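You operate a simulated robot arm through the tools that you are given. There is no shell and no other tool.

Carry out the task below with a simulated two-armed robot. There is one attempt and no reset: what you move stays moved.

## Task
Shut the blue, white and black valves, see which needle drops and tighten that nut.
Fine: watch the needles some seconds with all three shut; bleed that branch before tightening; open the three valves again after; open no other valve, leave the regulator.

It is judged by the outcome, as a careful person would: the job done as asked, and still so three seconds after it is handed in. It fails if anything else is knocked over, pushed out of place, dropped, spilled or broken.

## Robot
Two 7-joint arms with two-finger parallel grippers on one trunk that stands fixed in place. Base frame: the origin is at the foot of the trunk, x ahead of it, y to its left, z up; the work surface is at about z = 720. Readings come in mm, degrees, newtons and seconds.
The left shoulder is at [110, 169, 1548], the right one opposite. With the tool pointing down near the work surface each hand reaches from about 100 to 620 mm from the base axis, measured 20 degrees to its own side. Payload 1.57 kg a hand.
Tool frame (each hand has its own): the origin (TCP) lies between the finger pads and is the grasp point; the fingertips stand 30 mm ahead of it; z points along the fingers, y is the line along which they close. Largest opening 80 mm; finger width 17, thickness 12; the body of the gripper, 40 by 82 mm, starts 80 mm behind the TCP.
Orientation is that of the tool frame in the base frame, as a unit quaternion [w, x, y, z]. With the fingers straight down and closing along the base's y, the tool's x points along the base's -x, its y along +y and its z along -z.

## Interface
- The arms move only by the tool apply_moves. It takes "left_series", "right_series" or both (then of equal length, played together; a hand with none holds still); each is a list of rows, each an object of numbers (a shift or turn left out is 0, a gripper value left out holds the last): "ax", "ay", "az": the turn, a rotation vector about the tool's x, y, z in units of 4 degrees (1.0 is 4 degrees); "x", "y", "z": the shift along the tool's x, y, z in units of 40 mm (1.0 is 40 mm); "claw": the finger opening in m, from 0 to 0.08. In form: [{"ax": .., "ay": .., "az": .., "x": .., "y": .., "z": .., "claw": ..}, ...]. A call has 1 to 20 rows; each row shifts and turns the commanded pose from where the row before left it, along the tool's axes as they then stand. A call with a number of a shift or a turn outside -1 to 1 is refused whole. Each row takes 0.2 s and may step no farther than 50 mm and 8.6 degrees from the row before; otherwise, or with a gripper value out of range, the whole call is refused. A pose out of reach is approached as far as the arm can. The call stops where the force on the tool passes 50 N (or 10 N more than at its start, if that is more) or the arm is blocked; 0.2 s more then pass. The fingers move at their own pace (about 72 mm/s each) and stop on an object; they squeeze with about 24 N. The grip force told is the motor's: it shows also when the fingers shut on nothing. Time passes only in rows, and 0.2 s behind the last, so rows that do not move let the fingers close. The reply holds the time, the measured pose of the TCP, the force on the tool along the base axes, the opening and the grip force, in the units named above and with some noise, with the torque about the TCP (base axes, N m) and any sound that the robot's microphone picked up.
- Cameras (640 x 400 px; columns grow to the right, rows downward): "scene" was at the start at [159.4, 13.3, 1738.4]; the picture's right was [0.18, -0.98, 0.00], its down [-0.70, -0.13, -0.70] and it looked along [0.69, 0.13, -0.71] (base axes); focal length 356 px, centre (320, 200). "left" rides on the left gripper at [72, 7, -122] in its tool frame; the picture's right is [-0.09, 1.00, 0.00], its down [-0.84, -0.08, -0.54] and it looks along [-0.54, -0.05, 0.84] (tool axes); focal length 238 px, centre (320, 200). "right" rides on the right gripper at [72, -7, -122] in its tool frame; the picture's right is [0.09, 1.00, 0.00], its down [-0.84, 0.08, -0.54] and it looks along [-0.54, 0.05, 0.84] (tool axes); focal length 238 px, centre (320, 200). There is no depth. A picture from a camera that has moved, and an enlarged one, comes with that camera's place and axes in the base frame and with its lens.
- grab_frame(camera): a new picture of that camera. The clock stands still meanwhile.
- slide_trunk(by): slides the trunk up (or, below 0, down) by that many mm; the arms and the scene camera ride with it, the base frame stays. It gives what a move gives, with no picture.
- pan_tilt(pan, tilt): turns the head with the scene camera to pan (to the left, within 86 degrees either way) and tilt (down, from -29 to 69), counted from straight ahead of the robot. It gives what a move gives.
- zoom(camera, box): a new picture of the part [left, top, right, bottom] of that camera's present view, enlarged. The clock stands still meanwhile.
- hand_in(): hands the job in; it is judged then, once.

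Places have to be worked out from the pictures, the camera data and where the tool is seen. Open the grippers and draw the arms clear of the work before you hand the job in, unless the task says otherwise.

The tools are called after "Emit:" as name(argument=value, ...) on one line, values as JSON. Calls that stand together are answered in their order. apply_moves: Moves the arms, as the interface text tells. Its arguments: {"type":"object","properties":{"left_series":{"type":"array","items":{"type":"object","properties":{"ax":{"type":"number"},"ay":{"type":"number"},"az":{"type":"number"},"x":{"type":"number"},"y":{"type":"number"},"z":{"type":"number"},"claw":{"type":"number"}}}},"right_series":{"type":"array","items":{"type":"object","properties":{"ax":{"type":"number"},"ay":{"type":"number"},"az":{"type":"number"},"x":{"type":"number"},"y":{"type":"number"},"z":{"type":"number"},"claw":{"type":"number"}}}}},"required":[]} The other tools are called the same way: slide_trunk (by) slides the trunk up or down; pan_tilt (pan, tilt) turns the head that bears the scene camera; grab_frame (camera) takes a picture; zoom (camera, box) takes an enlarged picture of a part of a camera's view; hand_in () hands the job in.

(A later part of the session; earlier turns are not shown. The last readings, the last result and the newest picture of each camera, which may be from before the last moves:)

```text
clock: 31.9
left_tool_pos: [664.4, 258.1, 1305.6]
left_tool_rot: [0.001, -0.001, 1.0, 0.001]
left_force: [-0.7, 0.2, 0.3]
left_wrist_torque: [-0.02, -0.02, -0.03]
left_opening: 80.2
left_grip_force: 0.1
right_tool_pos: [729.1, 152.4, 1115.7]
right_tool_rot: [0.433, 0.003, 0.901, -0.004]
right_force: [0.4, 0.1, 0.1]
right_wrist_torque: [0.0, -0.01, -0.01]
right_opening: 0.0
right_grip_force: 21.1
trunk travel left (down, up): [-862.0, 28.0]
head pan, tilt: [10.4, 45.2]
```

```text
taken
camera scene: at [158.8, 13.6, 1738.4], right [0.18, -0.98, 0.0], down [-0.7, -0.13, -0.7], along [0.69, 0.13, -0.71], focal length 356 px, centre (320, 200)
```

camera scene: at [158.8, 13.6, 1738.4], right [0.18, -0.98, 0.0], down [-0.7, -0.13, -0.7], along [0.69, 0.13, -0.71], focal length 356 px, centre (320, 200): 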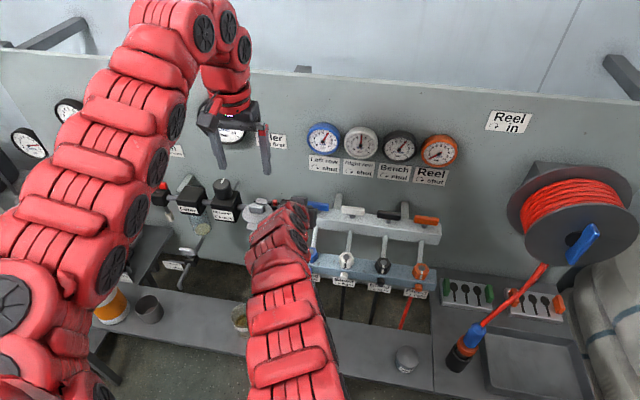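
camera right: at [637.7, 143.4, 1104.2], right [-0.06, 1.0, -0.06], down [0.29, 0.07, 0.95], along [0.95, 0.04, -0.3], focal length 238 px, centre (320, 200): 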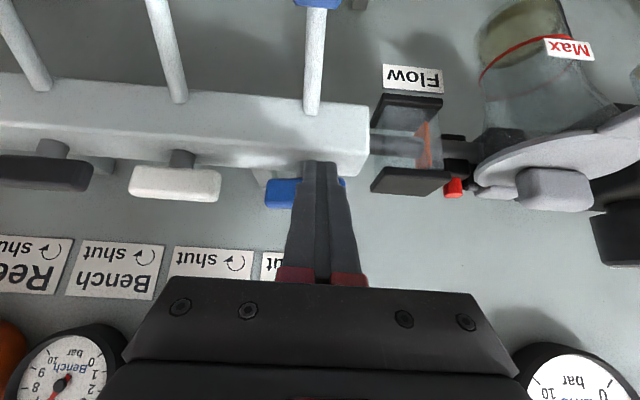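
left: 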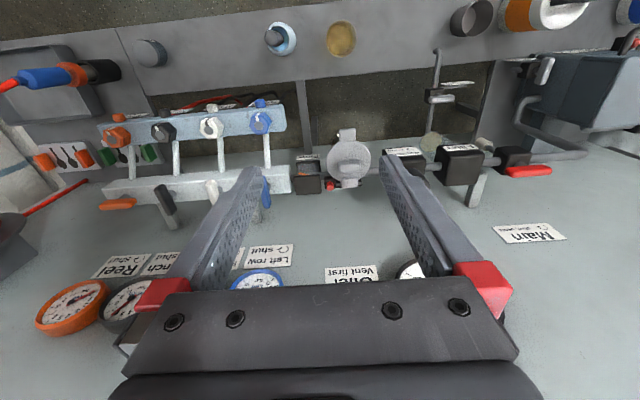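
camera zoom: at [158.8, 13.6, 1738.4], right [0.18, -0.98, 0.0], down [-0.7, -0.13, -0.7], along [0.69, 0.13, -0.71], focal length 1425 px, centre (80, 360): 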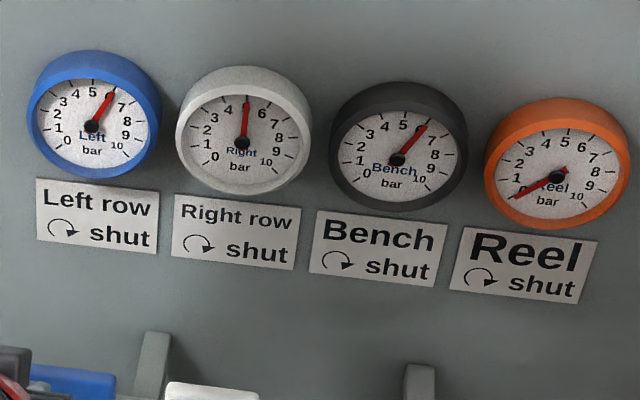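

Right row reads about 5.0 and falling; Left and Bench sit at about 6. I'll hold still for 4 s and compare.

Emit:
apply_moves(right_series=[{}, {}, {}, {}, {}, {}, {}, {}, {}, {}, {}, {}, {}, {}, {}, {}, {}, {}, {}, {}])

Emit:
zoom(camera="scene", box=[300, 110, 460, 210])

```text
clock: 36.1
left_tool_pos: [665.3, 257.3, 1304.3]
left_tool_rot: [0.001, 0.001, 1.0, 0.0]
left_force: [0.6, -0.2, 0.0]
left_wrist_torque: [-0.03, -0.01, -0.03]
left_opening: 80.0
left_grip_force: 0.1
right_tool_pos: [729.0, 153.7, 1114.9]
right_tool_rot: [0.434, 0.004, 0.901, -0.004]
right_force: [-0.6, -0.3, 0.0]
right_wrist_torque: [-0.01, -0.02, 0.02]
right_opening: 0.2
right_grip_force: 20.3
trunk travel left (down, up): [-862.0, 28.0]
head pan, tilt: [10.4, 45.2]
```

```text
4.00 times, centred on (380, 160) of scene
camera zoom: at [159.3, 13.5, 1738.4], right [0.18, -0.98, 0.0], down [-0.7, -0.13, -0.7], along [0.69, 0.13, -0.71], focal length 1425 px, centre (80, 360)
```

zoom: 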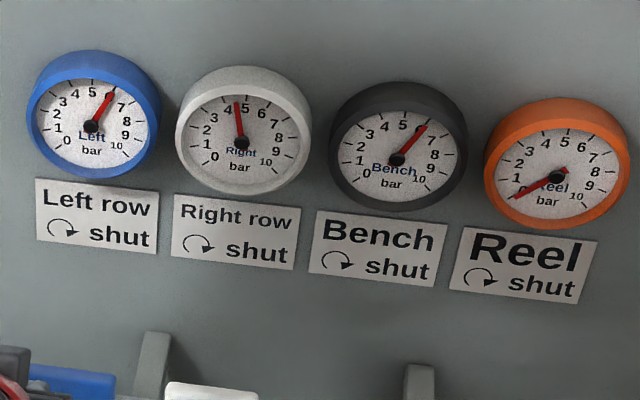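

It's the Right row (white): it fell to about 4.6 while Left and Bench held at 6 for several seconds with all three shut. I'll bring the right hand back and across to face the white bleed screw, and increase pitch toward horizontal.

Emit:
apply_moves(right_series=[{"x": 0.54, "z": -0.69, "y": -0.68}, {"x": 0.54, "z": -0.69, "y": -0.68}, {"x": 0.54, "z": -0.69, "y": -0.68}, {"x": 0.54, "z": -0.69, "y": -0.68}, {"ay": -1, "claw": 0.04}, {"ay": -1}, {"ay": -1}, {"ay": -1}, {"ay": -1}, {"ay": -1}, {"ay": -1}, {"ay": -1}, {"ay": -1}, {"ay": -0.6}])

Emit:
grab_frame(camera="right")

Emit:
grab_frame(camera="scene")

```text
clock: 39.1
left_tool_pos: [664.9, 257.2, 1305.1]
left_tool_rot: [0.0, 0.0, 1.0, 0.0]
left_force: [0.4, 0.0, -0.4]
left_wrist_torque: [-0.02, 0.0, -0.04]
left_opening: 80.0
left_grip_force: 0.0
right_tool_pos: [722.1, 149.6, 1114.6]
right_tool_rot: [0.707, 0.001, 0.707, -0.003]
right_force: [1.1, 0.5, 0.0]
right_wrist_torque: [0.0, -0.01, 0.0]
right_opening: 39.8
right_grip_force: 0.1
right hand out of reach, approached as far as the arm can: row 1, 2, 3, 4
trunk travel left (down, up): [-862.0, 28.0]
head pan, tilt: [10.4, 45.2]
```

```text
taken
camera right: at [599.4, 143.8, 1042.1], right [0.01, 1.0, -0.09], down [-0.54, 0.08, 0.84], along [0.84, 0.04, 0.54], focal length 238 px, centre (320, 200)
```

right: 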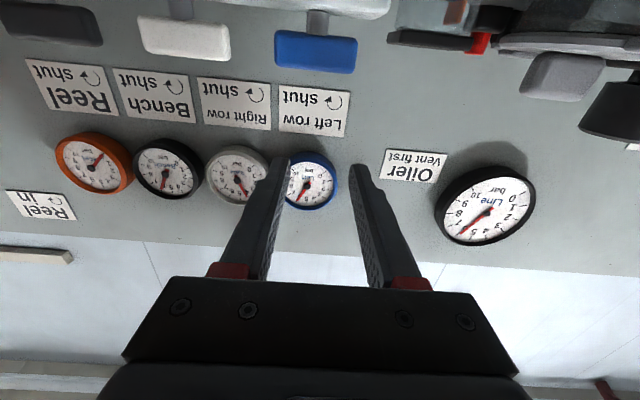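

```text
taken
camera scene: at [159.4, 13.5, 1738.4], right [0.18, -0.98, 0.0], down [-0.7, -0.13, -0.7], along [0.69, 0.13, -0.71], focal length 356 px, centre (320, 200)
```

scene: 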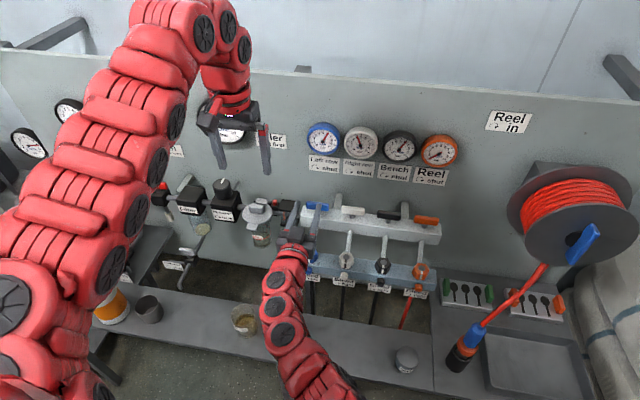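

The hand is now horizontal at [722, 150, 1115]. I'll back it up and move right in this orientation.

Emit:
apply_moves(right_series=[{"z": -0.7, "y": -0.5}, {"z": -0.7, "y": -0.5}, {"z": -0.7, "y": -0.5}, {"z": -0.7, "y": -0.5}, {"z": -0.7, "y": -0.5}])

Emit:
apply_moves(right_series=[{"x": 0.8}, {"x": 0.8}, {"x": 0.8}, {"x": 0.8}, {"x": 0.8}])

Emit:
grab_frame(camera="right")

Emit:
grab_frame(camera="scene")

```text
clock: 40.3
left_tool_pos: [664.1, 256.0, 1305.7]
left_tool_rot: [0.003, 0.0, 1.0, 0.0]
left_force: [-0.7, -0.6, -0.7]
left_wrist_torque: [0.01, -0.01, 0.03]
left_opening: 79.7
left_grip_force: 0.0
right_tool_pos: [578.8, 49.5, 1115.5]
right_tool_rot: [0.707, 0.003, 0.708, -0.004]
right_force: [0.7, -0.1, 0.0]
right_wrist_torque: [0.02, -0.03, 0.02]
right_opening: 39.9
right_grip_force: 0.0
trunk travel left (down, up): [-862.0, 28.0]
head pan, tilt: [10.4, 45.2]
```

```text
clock: 41.5
left_tool_pos: [664.9, 257.3, 1305.0]
left_tool_rot: [0.001, -0.001, 1.0, -0.001]
left_force: [0.2, 0.1, 0.3]
left_wrist_torque: [-0.07, -0.03, 0.02]
left_opening: 79.8
left_grip_force: 0.0
right_tool_pos: [578.9, 53.6, 951.7]
right_tool_rot: [0.706, 0.002, 0.708, -0.005]
right_force: [-0.4, 0.8, 0.3]
right_wrist_torque: [-0.01, -0.01, 0.0]
right_opening: 40.2
right_grip_force: 0.0
trunk travel left (down, up): [-862.0, 28.0]
head pan, tilt: [10.4, 45.2]
```

```text
taken
camera right: at [456.3, 46.8, 879.1], right [0.01, 1.0, -0.1], down [-0.54, 0.09, 0.84], along [0.84, 0.04, 0.54], focal length 238 px, centre (320, 200)
```

right: 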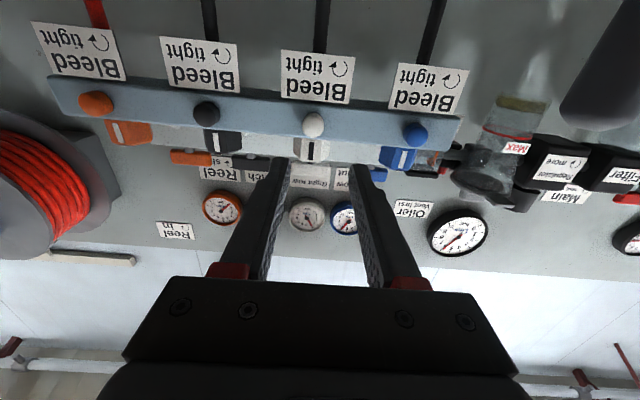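

```text
taken
camera scene: at [159.4, 14.1, 1738.4], right [0.18, -0.98, 0.0], down [-0.7, -0.13, -0.7], along [0.69, 0.13, -0.71], focal length 356 px, centre (320, 200)
```

scene: 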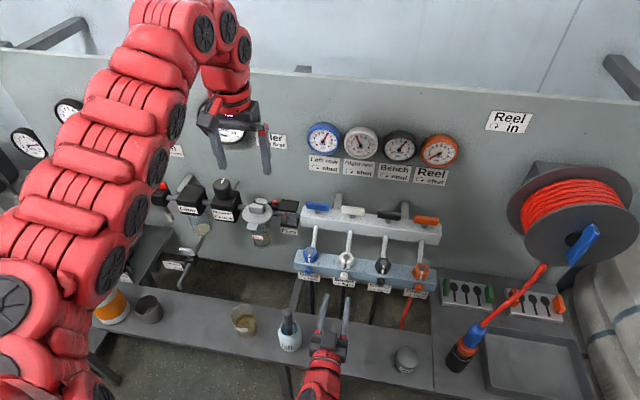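

The arm is now horizontal and facing the bleed screws. I'll enlarge the white bleed screw for an accurate fix.

Emit:
zoom(camera="right", box=[260, 80, 380, 155])

Emit:
zoom(camera="scene", box=[300, 230, 400, 330])

```text
5.33 times, centred on (320, 118) of right
camera zoom: at [456.3, 46.8, 879.1], right [0.01, 1.0, -0.1], down [-0.54, 0.09, 0.84], along [0.84, 0.04, 0.54], focal length 1271 px, centre (320, 640)
```

zoom: 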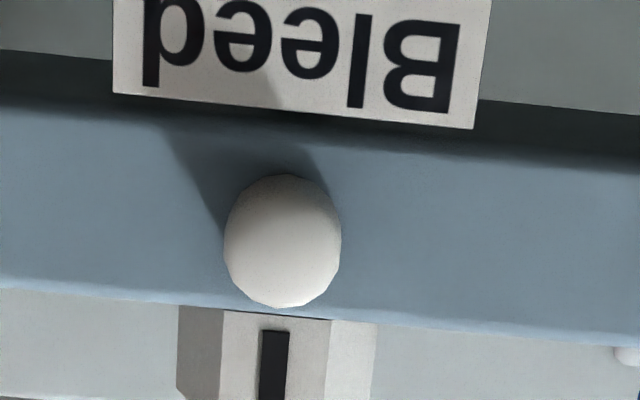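

```text
4.00 times, centred on (350, 280) of scene
camera zoom: at [159.4, 14.1, 1738.4], right [0.18, -0.98, 0.0], down [-0.7, -0.13, -0.7], along [0.69, 0.13, -0.71], focal length 1425 px, centre (200, -120)
```

zoom: 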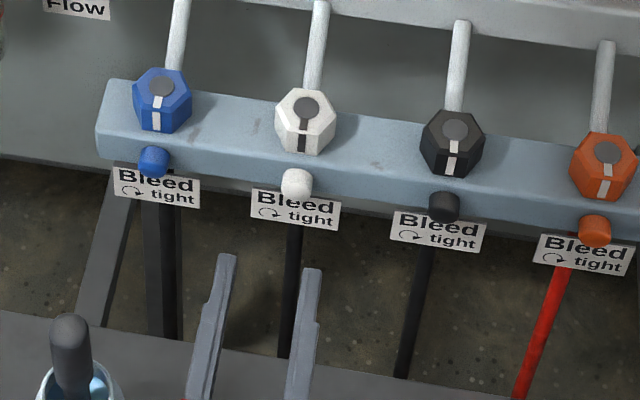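

White bleed knob is about [675, 44, 940], Ø≈19 mm. I'll align in y and z, then advance so the fingertips straddle it at tip x≈680.

Emit:
apply_moves(right_series=[{"x": 0.29, "y": -0.24}, {"z": 0.5}, {"z": 0.5}, {"z": 0.4}, {"z": 0.3}, {}])

Emit:
zoom(camera="right", box=[220, 80, 420, 205])

Emit:
zoom(camera="scene", box=[300, 230, 400, 330])

```text
clock: 42.9
left_tool_pos: [664.7, 256.8, 1304.8]
left_tool_rot: [0.001, -0.001, 1.0, 0.0]
left_force: [0.6, -0.4, 0.5]
left_wrist_torque: [0.0, -0.02, 0.04]
left_opening: 79.8
left_grip_force: 0.2
right_tool_pos: [649.5, 40.4, 944.1]
right_tool_rot: [0.707, 0.002, 0.707, -0.003]
right_force: [-0.3, 0.0, -0.3]
right_wrist_torque: [-0.01, 0.0, -0.01]
right_opening: 40.0
right_grip_force: 0.0
trunk travel left (down, up): [-862.0, 28.0]
head pan, tilt: [10.4, 45.2]
```

```text
3.20 times, centred on (320, 142) of right
camera zoom: at [526.5, 34.5, 870.4], right [0.01, 1.0, -0.09], down [-0.54, 0.08, 0.84], along [0.84, 0.04, 0.54], focal length 763 px, centre (320, 384)
```

zoom: 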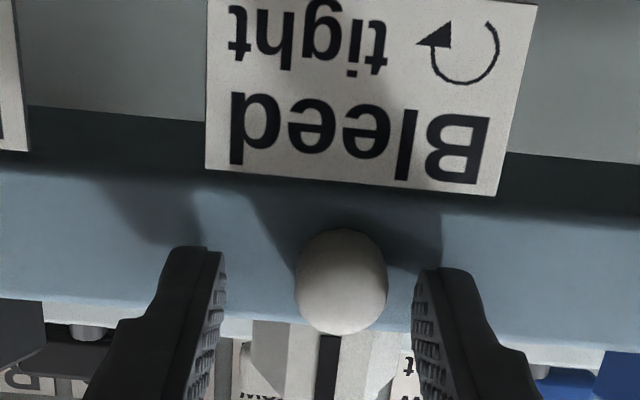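

```text
4.00 times, centred on (350, 280) of scene
camera zoom: at [158.9, 13.2, 1738.4], right [0.18, -0.98, 0.0], down [-0.7, -0.13, -0.7], along [0.69, 0.13, -0.71], focal length 1425 px, centre (200, -120)
```

zoom: 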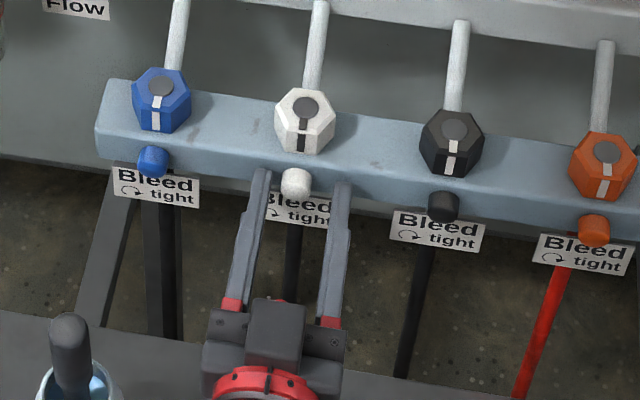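

The knob sits between the fingers, about 5 mm lower and 3 mm left of the tool axis. I'll correct that, advance 4 mm, and close.

Emit:
apply_moves(right_series=[{"x": 0.12, "y": 0.09}, {"z": 0.1}, {"claw": 0.0}, {"claw": 0.0}, {"claw": 0.0}])

Emit:
zoom(camera="right", box=[220, 80, 420, 205])

```text
clock: 44.1
left_tool_pos: [664.7, 258.2, 1303.9]
left_tool_rot: [0.001, 0.0, 1.0, 0.0]
left_force: [-0.3, 0.0, 0.0]
left_wrist_torque: [0.0, 0.0, 0.0]
left_opening: 79.9
left_grip_force: 0.1
right_tool_pos: [652.6, 44.1, 938.0]
right_tool_rot: [0.707, 0.002, 0.708, -0.004]
right_force: [-1.5, 2.2, -0.4]
right_wrist_torque: [0.02, 0.0, 0.15]
right_opening: 17.9
right_grip_force: 32.8
trunk travel left (down, up): [-862.0, 28.0]
head pan, tilt: [10.4, 45.2]
```

```text
3.20 times, centred on (320, 142) of right
camera zoom: at [529.3, 38.6, 865.4], right [0.01, 1.0, -0.1], down [-0.54, 0.08, 0.84], along [0.84, 0.04, 0.54], focal length 763 px, centre (320, 384)
```

zoom: 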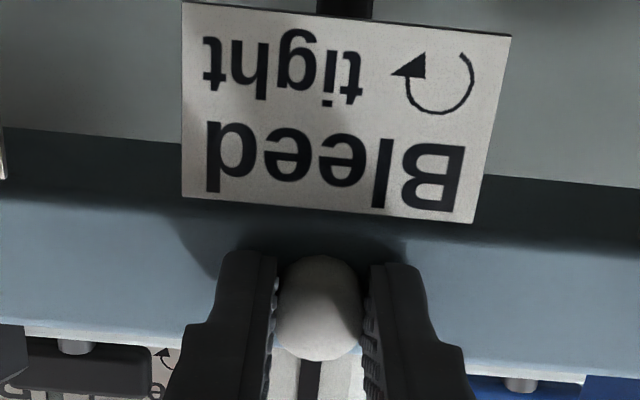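

Gripped at 17.9 mm. Now I'll turn counter-clockwise (seen from the front) to open the bleed, watching torque and sound.

Emit:
apply_moves(right_series=[{"az": -1}, {"az": -1}, {"az": -1}, {"az": -1}, {"az": -1}, {"az": -1}, {"az": -1}, {"az": -1}, {"az": -1}, {"az": -1}, {"az": -1}, {"az": -1}])

Emit:
zoom(camera="scene", box=[300, 110, 460, 210])

Emit:
zoom(camera="right", box=[220, 80, 420, 205])

```text
clock: 46.7
left_tool_pos: [663.8, 256.1, 1306.0]
left_tool_rot: [0.002, 0.0, 1.0, 0.0]
left_force: [-0.3, 0.1, 0.0]
left_wrist_torque: [0.0, -0.02, 0.02]
left_opening: 80.0
left_grip_force: 0.1
right_tool_pos: [652.4, 43.3, 938.3]
right_tool_rot: [0.644, -0.285, 0.647, -0.291]
right_force: [-1.6, -4.2, 7.5]
right_wrist_torque: [0.16, -0.11, -0.15]
right_opening: 17.9
right_grip_force: 33.0
trunk travel left (down, up): [-862.0, 28.0]
head pan, tilt: [10.4, 45.2]
```

```text
4.00 times, centred on (380, 160) of scene
camera zoom: at [157.8, 12.3, 1738.6], right [0.18, -0.98, 0.0], down [-0.7, -0.13, -0.71], along [0.69, 0.13, -0.71], focal length 1425 px, centre (80, 360)
```

zoom: 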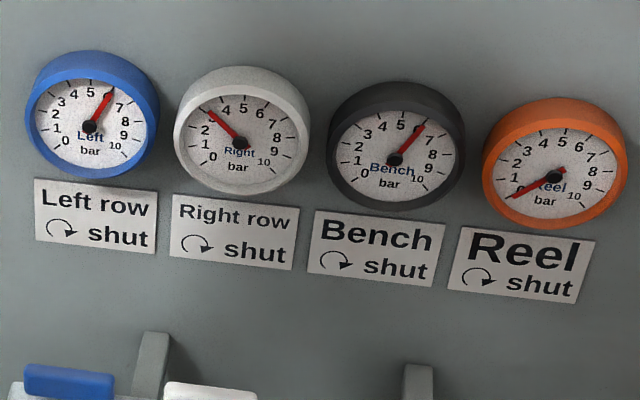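

```text
3.20 times, centred on (320, 142) of right
camera zoom: at [528.9, -14.4, 894.5], right [0.01, 0.59, -0.8], down [-0.53, 0.68, 0.5], along [0.85, 0.43, 0.32], focal length 763 px, centre (320, 384)
```

zoom: 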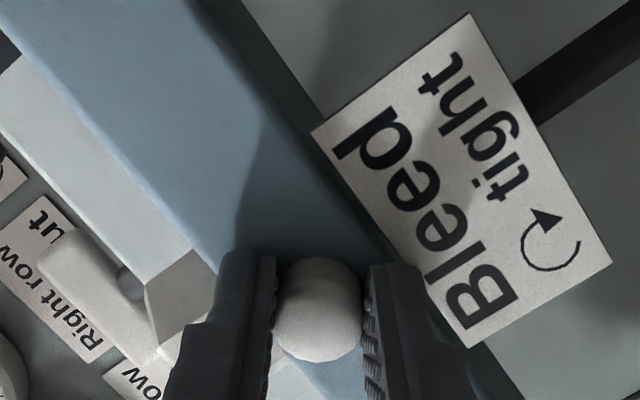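

The Right needle is down to about 2.9 and dropping faster now. I'll turn further to open the bleed more.

Emit:
apply_moves(right_series=[{"az": -1}, {"az": -1}, {"az": -1}, {"az": -1}, {"az": -1}, {"az": -1}, {"az": -1}, {"az": -1}, {"az": -1}, {"az": -1}])

Emit:
zoom(camera="scene", box=[300, 110, 460, 210])

Emit:
grab_frame(camera="scene")

```text
clock: 48.9
left_tool_pos: [661.8, 254.9, 1306.3]
left_tool_rot: [0.001, 0.0, 1.0, 0.002]
left_force: [0.5, -0.5, 0.2]
left_wrist_torque: [-0.01, 0.0, -0.03]
left_opening: 79.8
left_grip_force: 0.0
right_tool_pos: [651.9, 42.7, 940.1]
right_tool_rot: [0.507, -0.489, 0.509, -0.495]
right_force: [-0.3, -13.4, 23.6]
right_wrist_torque: [0.14, -0.58, -0.4]
right_opening: 17.7
right_grip_force: 33.0
trunk travel left (down, up): [-862.0, 28.0]
head pan, tilt: [10.4, 45.2]
```

```text
4.00 times, centred on (380, 160) of scene
camera zoom: at [155.5, 10.7, 1738.9], right [0.18, -0.98, 0.0], down [-0.7, -0.13, -0.71], along [0.69, 0.13, -0.71], focal length 1425 px, centre (80, 360)
```

zoom: 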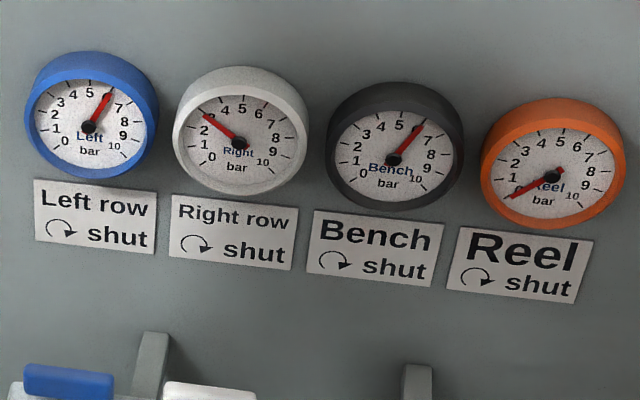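

```text
taken
camera scene: at [155.5, 10.7, 1738.9], right [0.18, -0.98, 0.0], down [-0.7, -0.13, -0.71], along [0.69, 0.13, -0.71], focal length 356 px, centre (320, 200)
```

scene: 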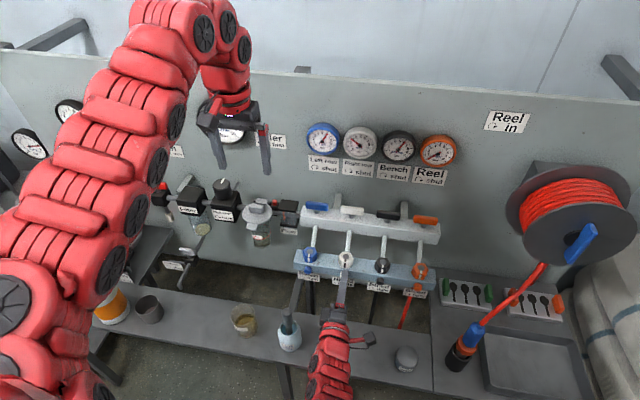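

The needle reads about 2.7. I'll hold for 1.2 s to see the bleeding rate with the screw in this position.

Emit:
apply_moves(right_series=[{}, {}, {}, {}, {}])

Emit:
zoom(camera="scene", box=[300, 110, 460, 210])

Emit:
zoom(camera="right", box=[220, 80, 420, 205])

```text
clock: 50.1
left_tool_pos: [662.2, 254.9, 1306.5]
left_tool_rot: [0.003, 0.0, 1.0, 0.0]
left_force: [0.9, -0.1, -0.4]
left_wrist_torque: [0.03, -0.03, -0.04]
left_opening: 80.0
left_grip_force: 0.0
right_tool_pos: [650.9, 42.8, 940.0]
right_tool_rot: [0.507, -0.489, 0.51, -0.494]
right_force: [1.1, -10.8, 26.3]
right_wrist_torque: [0.11, -0.64, -0.39]
right_opening: 17.8
right_grip_force: 32.7
trunk travel left (down, up): [-862.0, 28.0]
head pan, tilt: [10.4, 45.2]
```

```text
4.00 times, centred on (380, 160) of scene
camera zoom: at [155.2, 10.9, 1738.9], right [0.18, -0.98, 0.0], down [-0.7, -0.13, -0.71], along [0.69, 0.13, -0.71], focal length 1425 px, centre (80, 360)
```

zoom: 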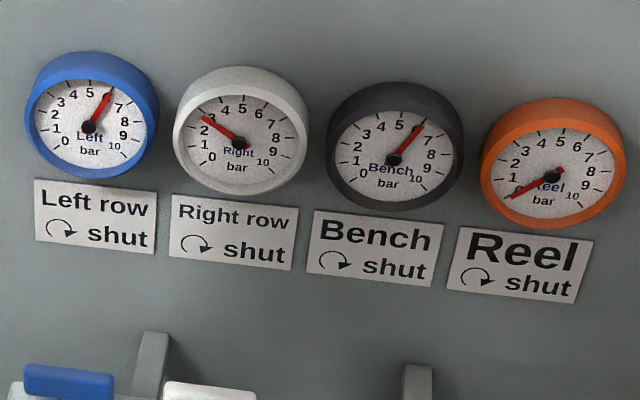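

```text
3.20 times, centred on (320, 142) of right
camera zoom: at [528.2, -29.1, 943.1], right [0.0, -0.06, -1.0], down [-0.53, 0.84, -0.05], along [0.85, 0.53, -0.03], focal length 763 px, centre (320, 384)
```

zoom: 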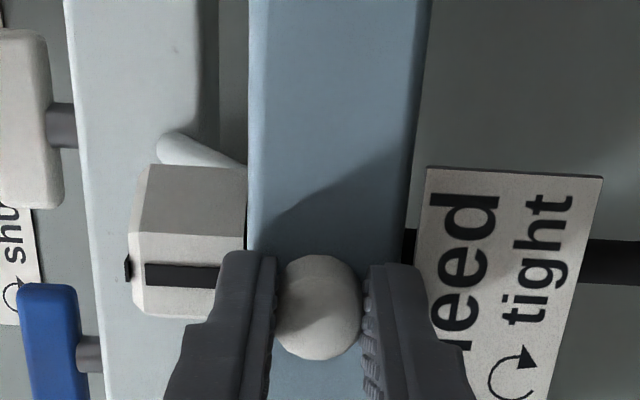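

The rate is still about 0.12 bar/s, i.e. just the leak, so the bleed isn't effectively open yet. I'll relieve the side load (knob axis looks ~1–2 mm higher) and continue turning counter-clockwise.

Emit:
apply_moves(right_series=[{"y": -0.04, "x": 0.03}, {"az": -1}, {"az": -1}, {"az": -1}, {"az": -1}, {"az": -1}, {"az": -1}, {"az": -1}, {"az": -1}, {"az": -1}, {"az": -1}])

Emit:
zoom(camera="scene", box=[300, 110, 460, 210])

Emit:
zoom(camera="right", box=[220, 80, 420, 205])

```text
clock: 52.5
left_tool_pos: [662.3, 258.5, 1305.1]
left_tool_rot: [0.003, 0.0, 1.0, -0.001]
left_force: [0.1, 0.0, -0.4]
left_wrist_torque: [0.01, -0.03, 0.01]
left_opening: 79.7
left_grip_force: 0.0
right_tool_pos: [651.3, 45.2, 940.4]
right_tool_rot: [-0.307, 0.635, -0.31, 0.638]
right_force: [2.7, 5.7, 25.3]
right_wrist_torque: [0.05, -0.68, 0.1]
right_opening: 17.8
right_grip_force: 32.8
trunk travel left (down, up): [-862.0, 28.0]
head pan, tilt: [10.4, 45.2]
```

```text
4.00 times, centred on (380, 160) of scene
camera zoom: at [155.6, 14.3, 1738.8], right [0.18, -0.98, 0.0], down [-0.7, -0.13, -0.71], along [0.69, 0.13, -0.71], focal length 1425 px, centre (80, 360)
```

zoom: 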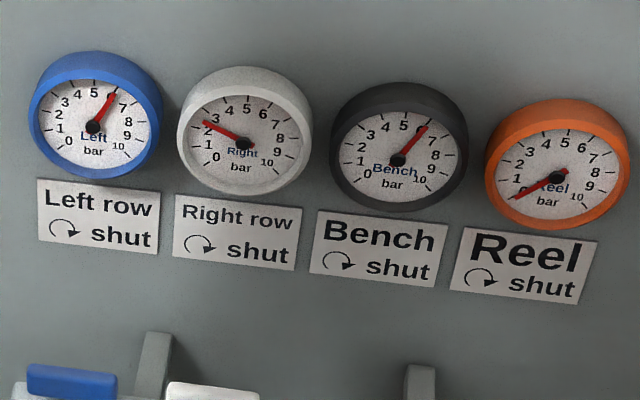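

```text
3.20 times, centred on (320, 142) of right
camera zoom: at [527.7, -7.7, 989.3], right [0.0, -0.69, -0.72], down [-0.54, 0.61, -0.58], along [0.84, 0.39, -0.37], focal length 763 px, centre (320, 384)
```

zoom: 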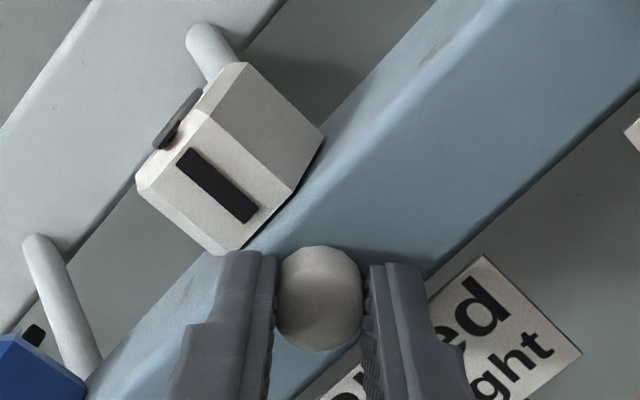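

Still leaking only at the leak rate (about 2.35 bar) after ~128° of turn. I'll keep turning counter-clockwise as far as the wrist allows.

Emit:
apply_moves(right_series=[{"az": -1}, {"az": -1}, {"az": -1}, {"az": -1}, {"az": -1}, {"az": -1}, {"az": -1}, {"az": -1}, {"az": -1}, {"az": -1}])

Emit:
zoom(camera="scene", box=[300, 110, 460, 210])

Emit:
zoom(camera="right", box=[220, 80, 420, 205])

```text
clock: 54.7
left_tool_pos: [663.5, 261.0, 1303.7]
left_tool_rot: [0.001, 0.0, 1.0, 0.0]
left_force: [0.4, 0.0, 0.8]
left_wrist_torque: [0.0, -0.01, 0.04]
left_opening: 80.2
left_grip_force: 0.1
right_tool_pos: [649.5, 43.9, 937.9]
right_tool_rot: [-0.069, 0.704, -0.074, 0.703]
right_force: [-0.3, 16.1, 10.2]
right_wrist_torque: [0.06, -0.28, 0.48]
right_opening: 18.3
right_grip_force: 32.7
trunk travel left (down, up): [-862.0, 28.0]
head pan, tilt: [10.4, 45.2]
```

```text
4.00 times, centred on (380, 160) of scene
camera zoom: at [157.5, 16.6, 1738.5], right [0.18, -0.98, 0.0], down [-0.7, -0.13, -0.7], along [0.69, 0.13, -0.71], focal length 1425 px, centre (80, 360)
```

zoom: 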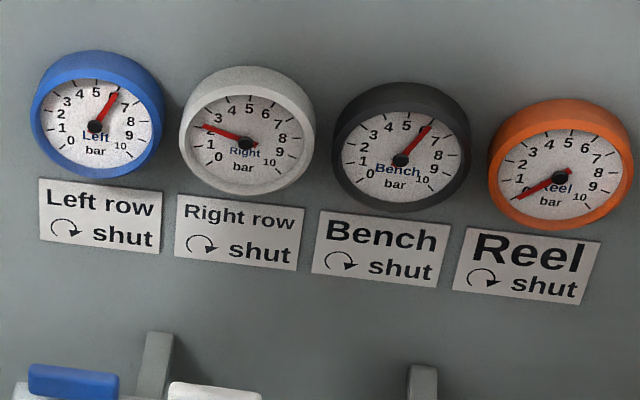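

```text
3.20 times, centred on (320, 142) of right
camera zoom: at [528.7, 37.7, 1009.9], right [-0.01, -0.99, -0.11], down [-0.54, 0.1, -0.83], along [0.84, 0.05, -0.54], focal length 763 px, centre (320, 384)
```

zoom: 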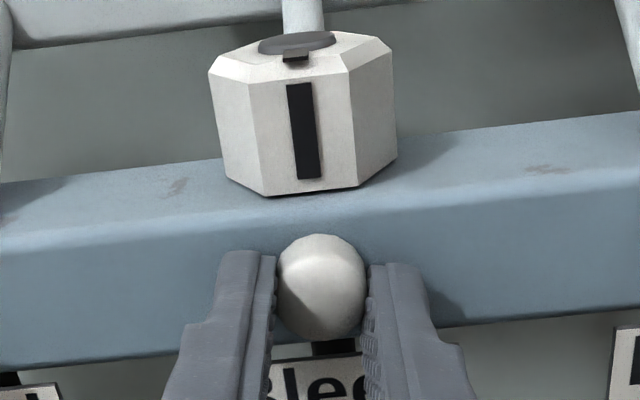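

The wrist has turned 168° CCW with low torque (the knob appears to turn along), but there's no fast bleed yet. I'll release, back off a little, and roll back for a second bite.

Emit:
apply_moves(right_series=[{"claw": 0.034}, {"claw": 0.034}, {"z": -0.4}, {"z": -0.3}, {"az": 1}, {"az": 1}, {"az": 1}, {"az": 1}, {"az": 1}, {"az": 1}, {"az": 1}, {"az": 1}, {"az": 1}, {"az": 1}, {"az": 1}, {"az": 1}, {"az": 1}, {"az": 1}, {"az": 1}, {"az": 1}])

Emit:
zoom(camera="right", box=[220, 80, 420, 205])

Emit:
zoom(camera="scene", box=[300, 110, 460, 210])

Emit:
zoom(camera="scene", box=[300, 230, 400, 330])

```text
clock: 58.9
left_tool_pos: [664.8, 258.5, 1304.6]
left_tool_rot: [0.001, 0.0, 1.0, 0.0]
left_force: [0.2, 0.3, -0.5]
left_wrist_torque: [-0.01, -0.01, 0.0]
left_opening: 79.8
left_grip_force: 0.0
right_tool_pos: [623.9, 43.0, 939.1]
right_tool_rot: [-0.432, 0.556, -0.438, 0.559]
right_force: [0.8, 0.7, 0.3]
right_wrist_torque: [0.01, 0.0, 0.02]
right_opening: 34.1
right_grip_force: 0.0
trunk travel left (down, up): [-862.0, 28.0]
head pan, tilt: [10.4, 45.2]
```

```text
3.20 times, centred on (320, 142) of right
camera zoom: at [501.6, -25.1, 962.5], right [0.0, -0.33, -0.94], down [-0.54, 0.8, -0.28], along [0.84, 0.5, -0.18], focal length 763 px, centre (320, 384)
```

zoom: 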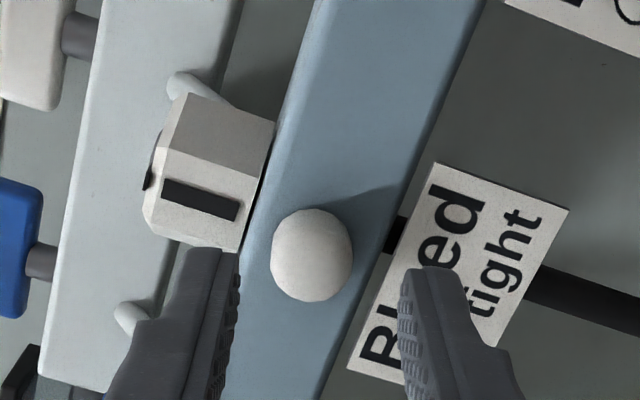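

```text
4.00 times, centred on (380, 160) of scene
camera zoom: at [159.3, 13.5, 1738.4], right [0.18, -0.98, 0.0], down [-0.7, -0.13, -0.7], along [0.69, 0.13, -0.71], focal length 1425 px, centre (80, 360)
```

zoom: 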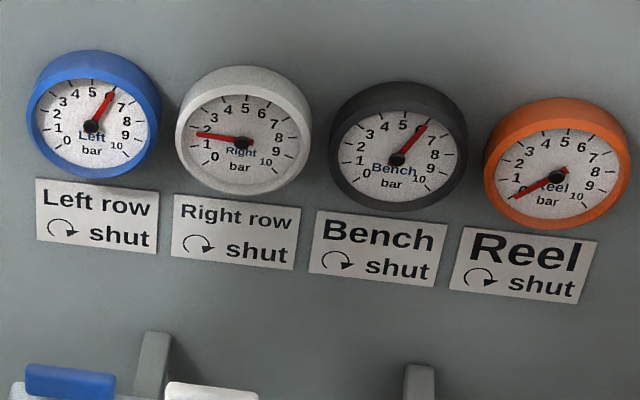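

```text
4.00 times, centred on (350, 280) of scene
camera zoom: at [159.3, 13.5, 1738.4], right [0.18, -0.98, 0.0], down [-0.7, -0.13, -0.7], along [0.69, 0.13, -0.71], focal length 1425 px, centre (200, -120)
```

zoom: 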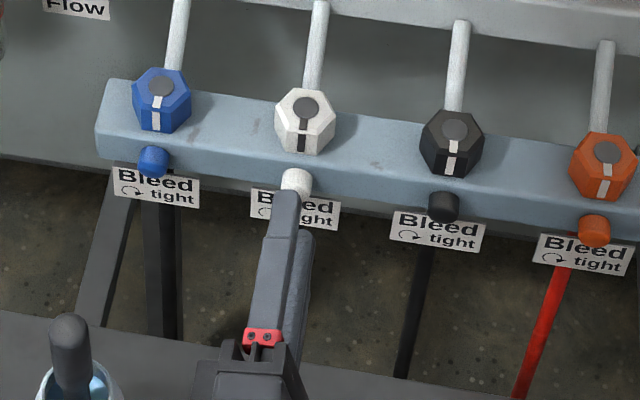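

The needle reads about 1.8. I'll keep rolling back toward a positive roll for another bite.

Emit:
apply_moves(right_series=[{"az": 1}, {"az": 1}, {"az": 1}, {"az": 1}, {"az": 1}, {"az": 1}, {"az": 1}, {"az": 1}, {"az": 1}, {"az": 1}, {"az": 1}, {"az": 1}, {"az": 1}, {"az": 1}, {"az": 1}, {"az": 1}, {"az": 1}, {"az": 1}, {"az": 1}, {"az": 1}])

Emit:
apply_moves(right_series=[{"az": 1}, {"az": 1}, {"az": 1}, {"az": 1}, {"az": 1}, {"az": 1}, {"az": 1}, {"az": 1}, {"az": 1}, {"az": 1}, {"az": 1}, {"az": 1}, {"az": 1}, {"az": 1}, {}])

Emit:
zoom(camera="right", box=[220, 80, 420, 205])

Emit:
zoom(camera="scene", box=[300, 110, 460, 210])

```text
clock: 63.1
left_tool_pos: [664.2, 256.7, 1305.4]
left_tool_rot: [0.001, 0.001, 1.0, 0.001]
left_force: [-0.8, -0.5, 0.2]
left_wrist_torque: [-0.01, -0.02, 0.01]
left_opening: 80.2
left_grip_force: 0.2
right_tool_pos: [624.8, 42.9, 938.5]
right_tool_rot: [0.69, -0.145, 0.693, -0.151]
right_force: [-0.2, 0.2, -0.3]
right_wrist_torque: [0.02, 0.0, 0.01]
right_opening: 34.1
right_grip_force: 0.1
trunk travel left (down, up): [-862.0, 28.0]
head pan, tilt: [10.4, 45.2]
```

```text
clock: 66.3
left_tool_pos: [664.3, 257.0, 1305.5]
left_tool_rot: [0.001, 0.0, 1.0, 0.0]
left_force: [-0.6, -0.5, -0.6]
left_wrist_torque: [-0.04, 0.01, -0.03]
left_opening: 80.0
left_grip_force: 0.1
right_tool_pos: [624.7, 42.8, 938.0]
right_tool_rot: [0.68, 0.197, 0.679, 0.191]
right_force: [0.1, -0.2, -0.5]
right_wrist_torque: [-0.01, -0.01, 0.02]
right_opening: 34.0
right_grip_force: 0.0
trunk travel left (down, up): [-862.0, 28.0]
head pan, tilt: [10.4, 45.2]
```

```text
3.20 times, centred on (320, 142) of right
camera zoom: at [502.0, 75.8, 874.2], right [0.01, 0.89, 0.45], down [-0.54, -0.37, 0.75], along [0.84, -0.25, 0.48], focal length 763 px, centre (320, 384)
```

zoom: 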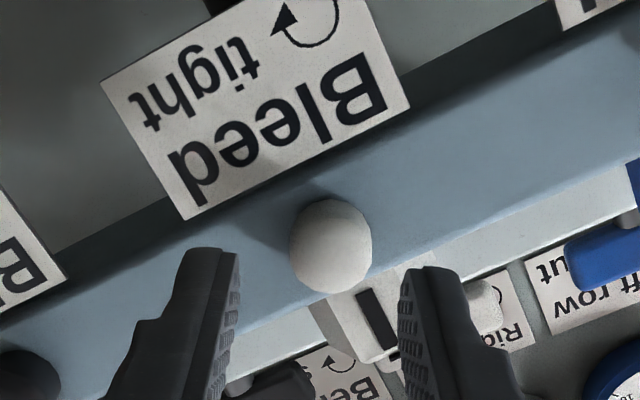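

```text
4.00 times, centred on (380, 160) of scene
camera zoom: at [159.2, 13.4, 1738.4], right [0.18, -0.98, 0.0], down [-0.7, -0.13, -0.7], along [0.69, 0.13, -0.71], focal length 1425 px, centre (80, 360)
```

zoom: 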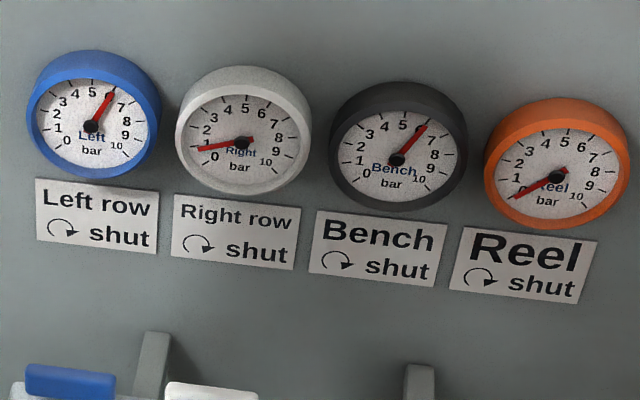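

Needle about 0.8 and the drop rate is still just the leak's. I'll advance, regrip the knob slightly deeper, and turn counter-clockwise again.

Emit:
apply_moves(right_series=[{"z": 0.3, "y": 0.02}, {"z": 0.3}, {"z": 0.18}, {"claw": 0.0}, {"claw": 0.0}, {"claw": 0.0}, {"az": -1}, {"az": -1}, {"az": -1}, {"az": -1}, {"az": -1}, {"az": -1}])

Emit:
zoom(camera="right", box=[220, 80, 420, 205])

Emit:
zoom(camera="scene", box=[300, 110, 460, 210])

```text
clock: 68.9
left_tool_pos: [664.7, 256.4, 1304.4]
left_tool_rot: [0.001, 0.0, 1.0, -0.001]
left_force: [0.4, -0.7, -1.1]
left_wrist_torque: [-0.02, 0.01, -0.01]
left_opening: 80.1
left_grip_force: 0.1
right_tool_pos: [636.8, 42.1, 942.8]
right_tool_rot: [0.705, 0.051, 0.706, 0.045]
right_force: [-0.5, 0.8, 0.0]
right_wrist_torque: [-0.02, -0.01, 0.0]
right_opening: 0.0
right_grip_force: 21.4
right hand out of reach, approached as far as the arm can: row 2, 3
trunk travel left (down, up): [-862.0, 28.0]
head pan, tilt: [10.4, 45.2]
```

```text
3.20 times, centred on (320, 142) of right
camera zoom: at [514.2, 46.1, 870.5], right [0.01, 1.0, 0.04], down [-0.54, -0.03, 0.84], along [0.84, -0.03, 0.54], focal length 763 px, centre (320, 384)
```

zoom: 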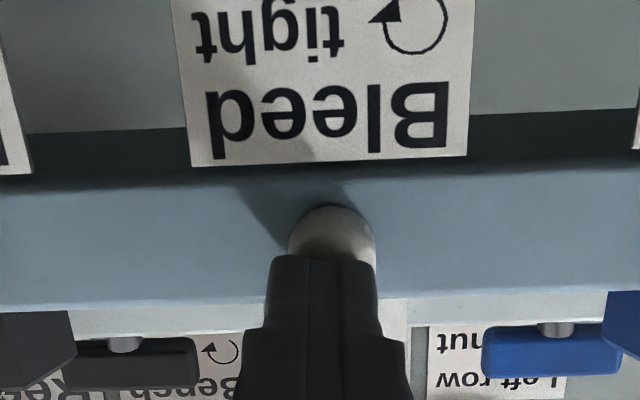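

```text
4.00 times, centred on (380, 160) of scene
camera zoom: at [159.3, 13.5, 1738.4], right [0.18, -0.98, 0.0], down [-0.7, -0.13, -0.7], along [0.69, 0.13, -0.71], focal length 1425 px, centre (80, 360)
```

zoom: 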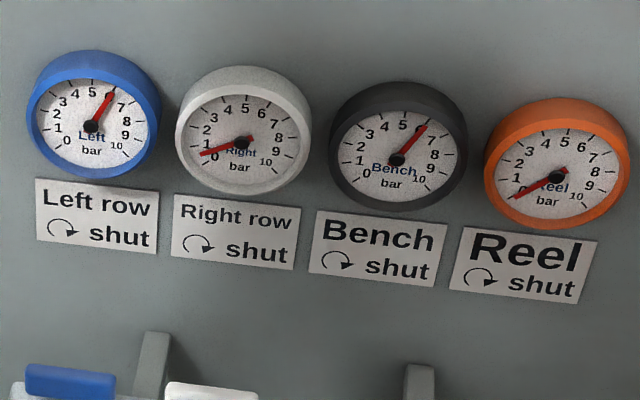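

The roll limited forward reach, so the fingers closed just short of the knob without touching it. Now at roll ~8°, I'll open, advance, regrip and turn.

Emit:
apply_moves(right_series=[{"claw": 0.034}, {"claw": 0.034}, {"z": 0.2, "x": 0.07, "y": 0.05}, {"z": 0.23}, {"claw": 0.0}, {"claw": 0.0}, {"claw": 0.0}])

Emit:
zoom(camera="right", box=[220, 80, 420, 205])

```text
clock: 70.5
left_tool_pos: [663.0, 257.6, 1304.1]
left_tool_rot: [0.002, 0.0, 1.0, -0.001]
left_force: [0.0, -0.3, 0.8]
left_wrist_torque: [0.01, -0.02, -0.03]
left_opening: 80.0
left_grip_force: 0.0
right_tool_pos: [652.7, 45.4, 940.7]
right_tool_rot: [0.705, 0.051, 0.706, 0.046]
right_force: [-13.9, 3.2, -1.5]
right_wrist_torque: [0.0, -0.05, 0.34]
right_opening: 18.3
right_grip_force: 32.4
trunk travel left (down, up): [-862.0, 28.0]
head pan, tilt: [10.4, 45.2]
```

```text
3.20 times, centred on (320, 142) of right
camera zoom: at [529.5, 48.4, 868.8], right [0.01, 1.0, 0.04], down [-0.54, -0.03, 0.84], along [0.84, -0.03, 0.54], focal length 763 px, centre (320, 384)
```

zoom: 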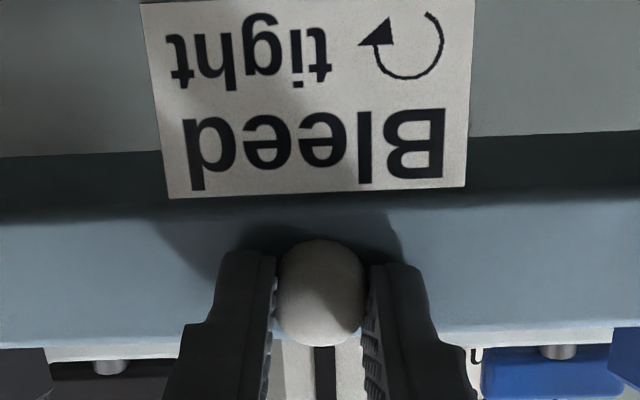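

Gripped again, with the tips lightly touching the bar face. I'll ease back 1.5 mm and turn counter-clockwise.

Emit:
apply_moves(right_series=[{"z": -0.04}, {"az": -1}, {"az": -1}, {"az": -1}, {"az": -1}, {"az": -1}, {"az": -1}, {"az": -1}, {"az": -1}, {"az": -1}, {"az": -1}])

Emit:
zoom(camera="scene", box=[300, 110, 460, 210])

Emit:
apply_moves(right_series=[{"az": -1}, {"az": -1}, {"az": -1}, {"az": -1}, {"az": -1}, {"az": -1}, {"az": -1}, {"az": -1}, {"az": -1}, {"az": -1}, {"az": -1}, {"az": -1}])

Emit:
zoom(camera="scene", box=[300, 110, 460, 210])

Emit:
zoom(camera="right", box=[220, 80, 420, 205])

```text
clock: 72.9
left_tool_pos: [663.6, 257.2, 1304.8]
left_tool_rot: [0.001, -0.001, 1.0, -0.001]
left_force: [0.2, 0.4, -0.6]
left_wrist_torque: [0.01, -0.02, 0.01]
left_opening: 79.8
left_grip_force: 0.0
right_tool_pos: [652.4, 45.5, 940.8]
right_tool_rot: [0.678, -0.194, 0.681, -0.2]
right_force: [-7.0, 2.9, 4.2]
right_wrist_torque: [0.12, -0.1, 0.22]
right_opening: 17.9
right_grip_force: 32.6
trunk travel left (down, up): [-862.0, 28.0]
head pan, tilt: [10.4, 45.2]
```

```text
4.00 times, centred on (380, 160) of scene
camera zoom: at [157.2, 13.9, 1738.5], right [0.18, -0.98, 0.0], down [-0.7, -0.13, -0.71], along [0.69, 0.13, -0.71], focal length 1425 px, centre (80, 360)
```

zoom: 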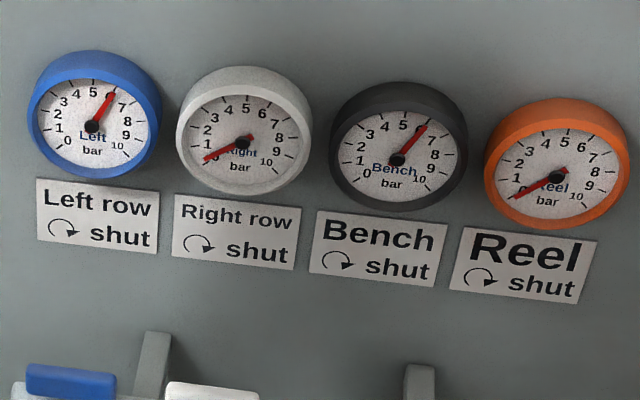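

```text
clock: 75.5
left_tool_pos: [664.2, 257.6, 1305.0]
left_tool_rot: [0.001, 0.0, 1.0, -0.002]
left_force: [0.6, -1.0, 0.5]
left_wrist_torque: [0.0, 0.02, 0.01]
left_opening: 79.8
left_grip_force: 0.1
right_tool_pos: [652.1, 44.2, 940.1]
right_tool_rot: [0.538, -0.454, 0.544, -0.458]
right_force: [-15.6, 2.7, -5.6]
right_wrist_torque: [0.3, 0.0, -0.05]
right_opening: 18.2
right_grip_force: 32.5
trunk travel left (down, up): [-862.0, 28.0]
head pan, tilt: [10.4, 45.2]
```

```text
4.00 times, centred on (380, 160) of scene
camera zoom: at [156.9, 13.9, 1738.5], right [0.18, -0.98, 0.0], down [-0.7, -0.13, -0.71], along [0.69, 0.13, -0.71], focal length 1425 px, centre (80, 360)
```

zoom: 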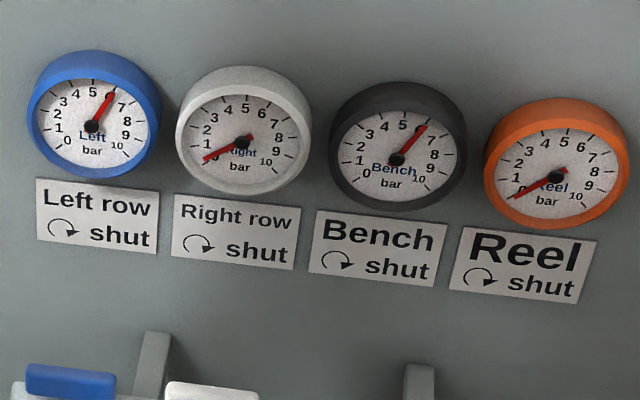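

```text
3.20 times, centred on (320, 142) of right
camera zoom: at [528.9, -26.6, 934.3], right [0.0, 0.08, -1.0], down [-0.53, 0.84, 0.07], along [0.85, 0.53, 0.04], focal length 763 px, centre (320, 384)
```

zoom: 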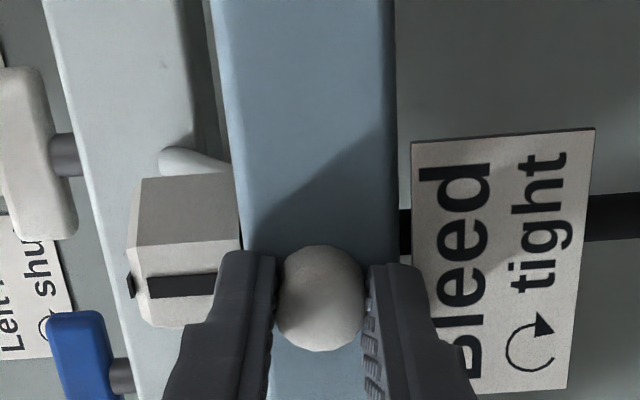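

The Right needle is at 0 now. Torque rose to 0.3 N·m, partly from tip friction on the bar. To be sure the screw really turns with the fingers, I'll ease off the bar and turn back a little, watching the torque.

Emit:
apply_moves(right_series=[{"z": -0.08}, {}, {}])

Emit:
apply_moves(right_series=[{"az": -1}, {"az": -1}, {"az": -1}, {"az": -1}])

Emit:
apply_moves(right_series=[{"az": 1}, {"az": 1}, {"az": 1}, {"az": 1}])

Emit:
apply_moves(right_series=[{"az": 1}, {"az": 1}, {"az": 1}, {"az": 1}])

```text
clock: 76.3
left_tool_pos: [666.4, 257.0, 1303.2]
left_tool_rot: [0.001, 0.0, 1.0, 0.0]
left_force: [-0.4, 0.8, -0.7]
left_wrist_torque: [0.0, -0.03, 0.0]
left_opening: 80.1
left_grip_force: 0.1
right_tool_pos: [651.3, 44.9, 940.2]
right_tool_rot: [0.538, -0.453, 0.544, -0.459]
right_force: [3.0, -0.2, -5.1]
right_wrist_torque: [-0.01, 0.12, -0.29]
right_opening: 18.0
right_grip_force: 32.9
trunk travel left (down, up): [-862.0, 28.0]
head pan, tilt: [10.4, 45.2]
```

```text
clock: 77.3
left_tool_pos: [666.5, 257.9, 1303.6]
left_tool_rot: [0.001, -0.001, 1.0, -0.001]
left_force: [-0.2, 0.6, 0.6]
left_wrist_torque: [0.02, 0.01, 0.03]
left_opening: 79.8
left_grip_force: 0.0
right_tool_pos: [650.9, 45.3, 940.3]
right_tool_rot: [-0.468, 0.526, -0.474, 0.528]
right_force: [4.8, 1.5, -3.5]
right_wrist_torque: [0.02, 0.12, 0.14]
right_opening: 18.1
right_grip_force: 33.1
trunk travel left (down, up): [-862.0, 28.0]
head pan, tilt: [10.4, 45.2]
```

```text
clock: 78.3
left_tool_pos: [666.0, 256.1, 1305.0]
left_tool_rot: [0.001, 0.0, 1.0, 0.0]
left_force: [0.3, 0.6, -0.2]
left_wrist_torque: [-0.01, 0.0, -0.02]
left_opening: 80.3
left_grip_force: 0.1
right_tool_pos: [650.4, 46.3, 940.2]
right_tool_rot: [0.538, -0.453, 0.545, -0.457]
right_force: [2.6, -1.3, -2.7]
right_wrist_torque: [-0.12, 0.02, -0.14]
right_opening: 18.0
right_grip_force: 32.8
trunk travel left (down, up): [-862.0, 28.0]
head pan, tilt: [10.4, 45.2]
```

```text
clock: 79.3
left_tool_pos: [664.9, 258.3, 1304.4]
left_tool_rot: [0.001, 0.0, 1.0, 0.0]
left_force: [0.0, 0.0, 0.2]
left_wrist_torque: [0.0, -0.03, 0.05]
left_opening: 80.1
left_grip_force: 0.1
right_tool_pos: [650.2, 46.2, 939.2]
right_tool_rot: [0.597, -0.373, 0.602, -0.377]
right_force: [1.2, -0.5, -4.5]
right_wrist_torque: [-0.05, 0.08, 0.04]
right_opening: 17.9
right_grip_force: 32.8
trunk travel left (down, up): [-862.0, 28.0]
head pan, tilt: [10.4, 45.2]
```

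Torque is low (about 0.05–0.12 N·m) both ways, so I can't yet tell turning from slipping. I'll continue clockwise in stages to feel for a tight stop.

Emit:
apply_moves(right_series=[{"az": 1}, {"az": 1}, {"az": 1}, {"az": 1}, {"az": 1}, {"az": 1}])

Emit:
apply_moves(right_series=[{"az": 1}, {"az": 1}, {"az": 1}, {"az": 1}, {"az": 1}, {"az": 1}])

Emit:
apply_moves(right_series=[{"az": 1}, {"az": 1}, {"az": 1}, {"az": 1}, {"az": 1}])

```text
clock: 80.7
left_tool_pos: [664.4, 256.8, 1304.1]
left_tool_rot: [0.001, 0.0, 1.0, 0.0]
left_force: [0.1, -0.9, 0.4]
left_wrist_torque: [0.0, 0.01, 0.02]
left_opening: 80.0
left_grip_force: 0.0
right_tool_pos: [649.6, 45.5, 941.1]
right_tool_rot: [0.663, -0.24, 0.666, -0.246]
right_force: [0.3, 0.1, -0.2]
right_wrist_torque: [-0.05, -0.03, 0.04]
right_opening: 17.9
right_grip_force: 32.6
trunk travel left (down, up): [-862.0, 28.0]
head pan, tilt: [10.4, 45.2]
```

```text
clock: 82.1
left_tool_pos: [663.4, 256.7, 1304.8]
left_tool_rot: [0.001, 0.0, 1.0, 0.0]
left_force: [0.4, 0.5, -0.1]
left_wrist_torque: [0.0, -0.02, 0.0]
left_opening: 80.0
left_grip_force: 0.0
right_tool_pos: [651.2, 45.4, 940.5]
right_tool_rot: [0.699, -0.096, 0.701, -0.103]
right_force: [-0.8, 1.0, 0.1]
right_wrist_torque: [-0.01, 0.01, 0.03]
right_opening: 17.0
right_grip_force: 32.5
trunk travel left (down, up): [-862.0, 28.0]
head pan, tilt: [10.4, 45.2]
```

```text
clock: 83.3
left_tool_pos: [663.6, 256.1, 1304.3]
left_tool_rot: [0.002, 0.0, 1.0, 0.0]
left_force: [-0.5, -0.6, 0.1]
left_wrist_torque: [-0.01, 0.0, 0.02]
left_opening: 80.0
left_grip_force: 0.0
right_tool_pos: [649.0, 44.3, 940.9]
right_tool_rot: [0.707, 0.029, 0.707, 0.02]
right_force: [-0.4, -2.5, 1.7]
right_wrist_torque: [0.12, -0.17, -0.09]
right_opening: 17.8
right_grip_force: 32.6
trunk travel left (down, up): [-862.0, 28.0]
head pan, tilt: [10.4, 45.2]
```

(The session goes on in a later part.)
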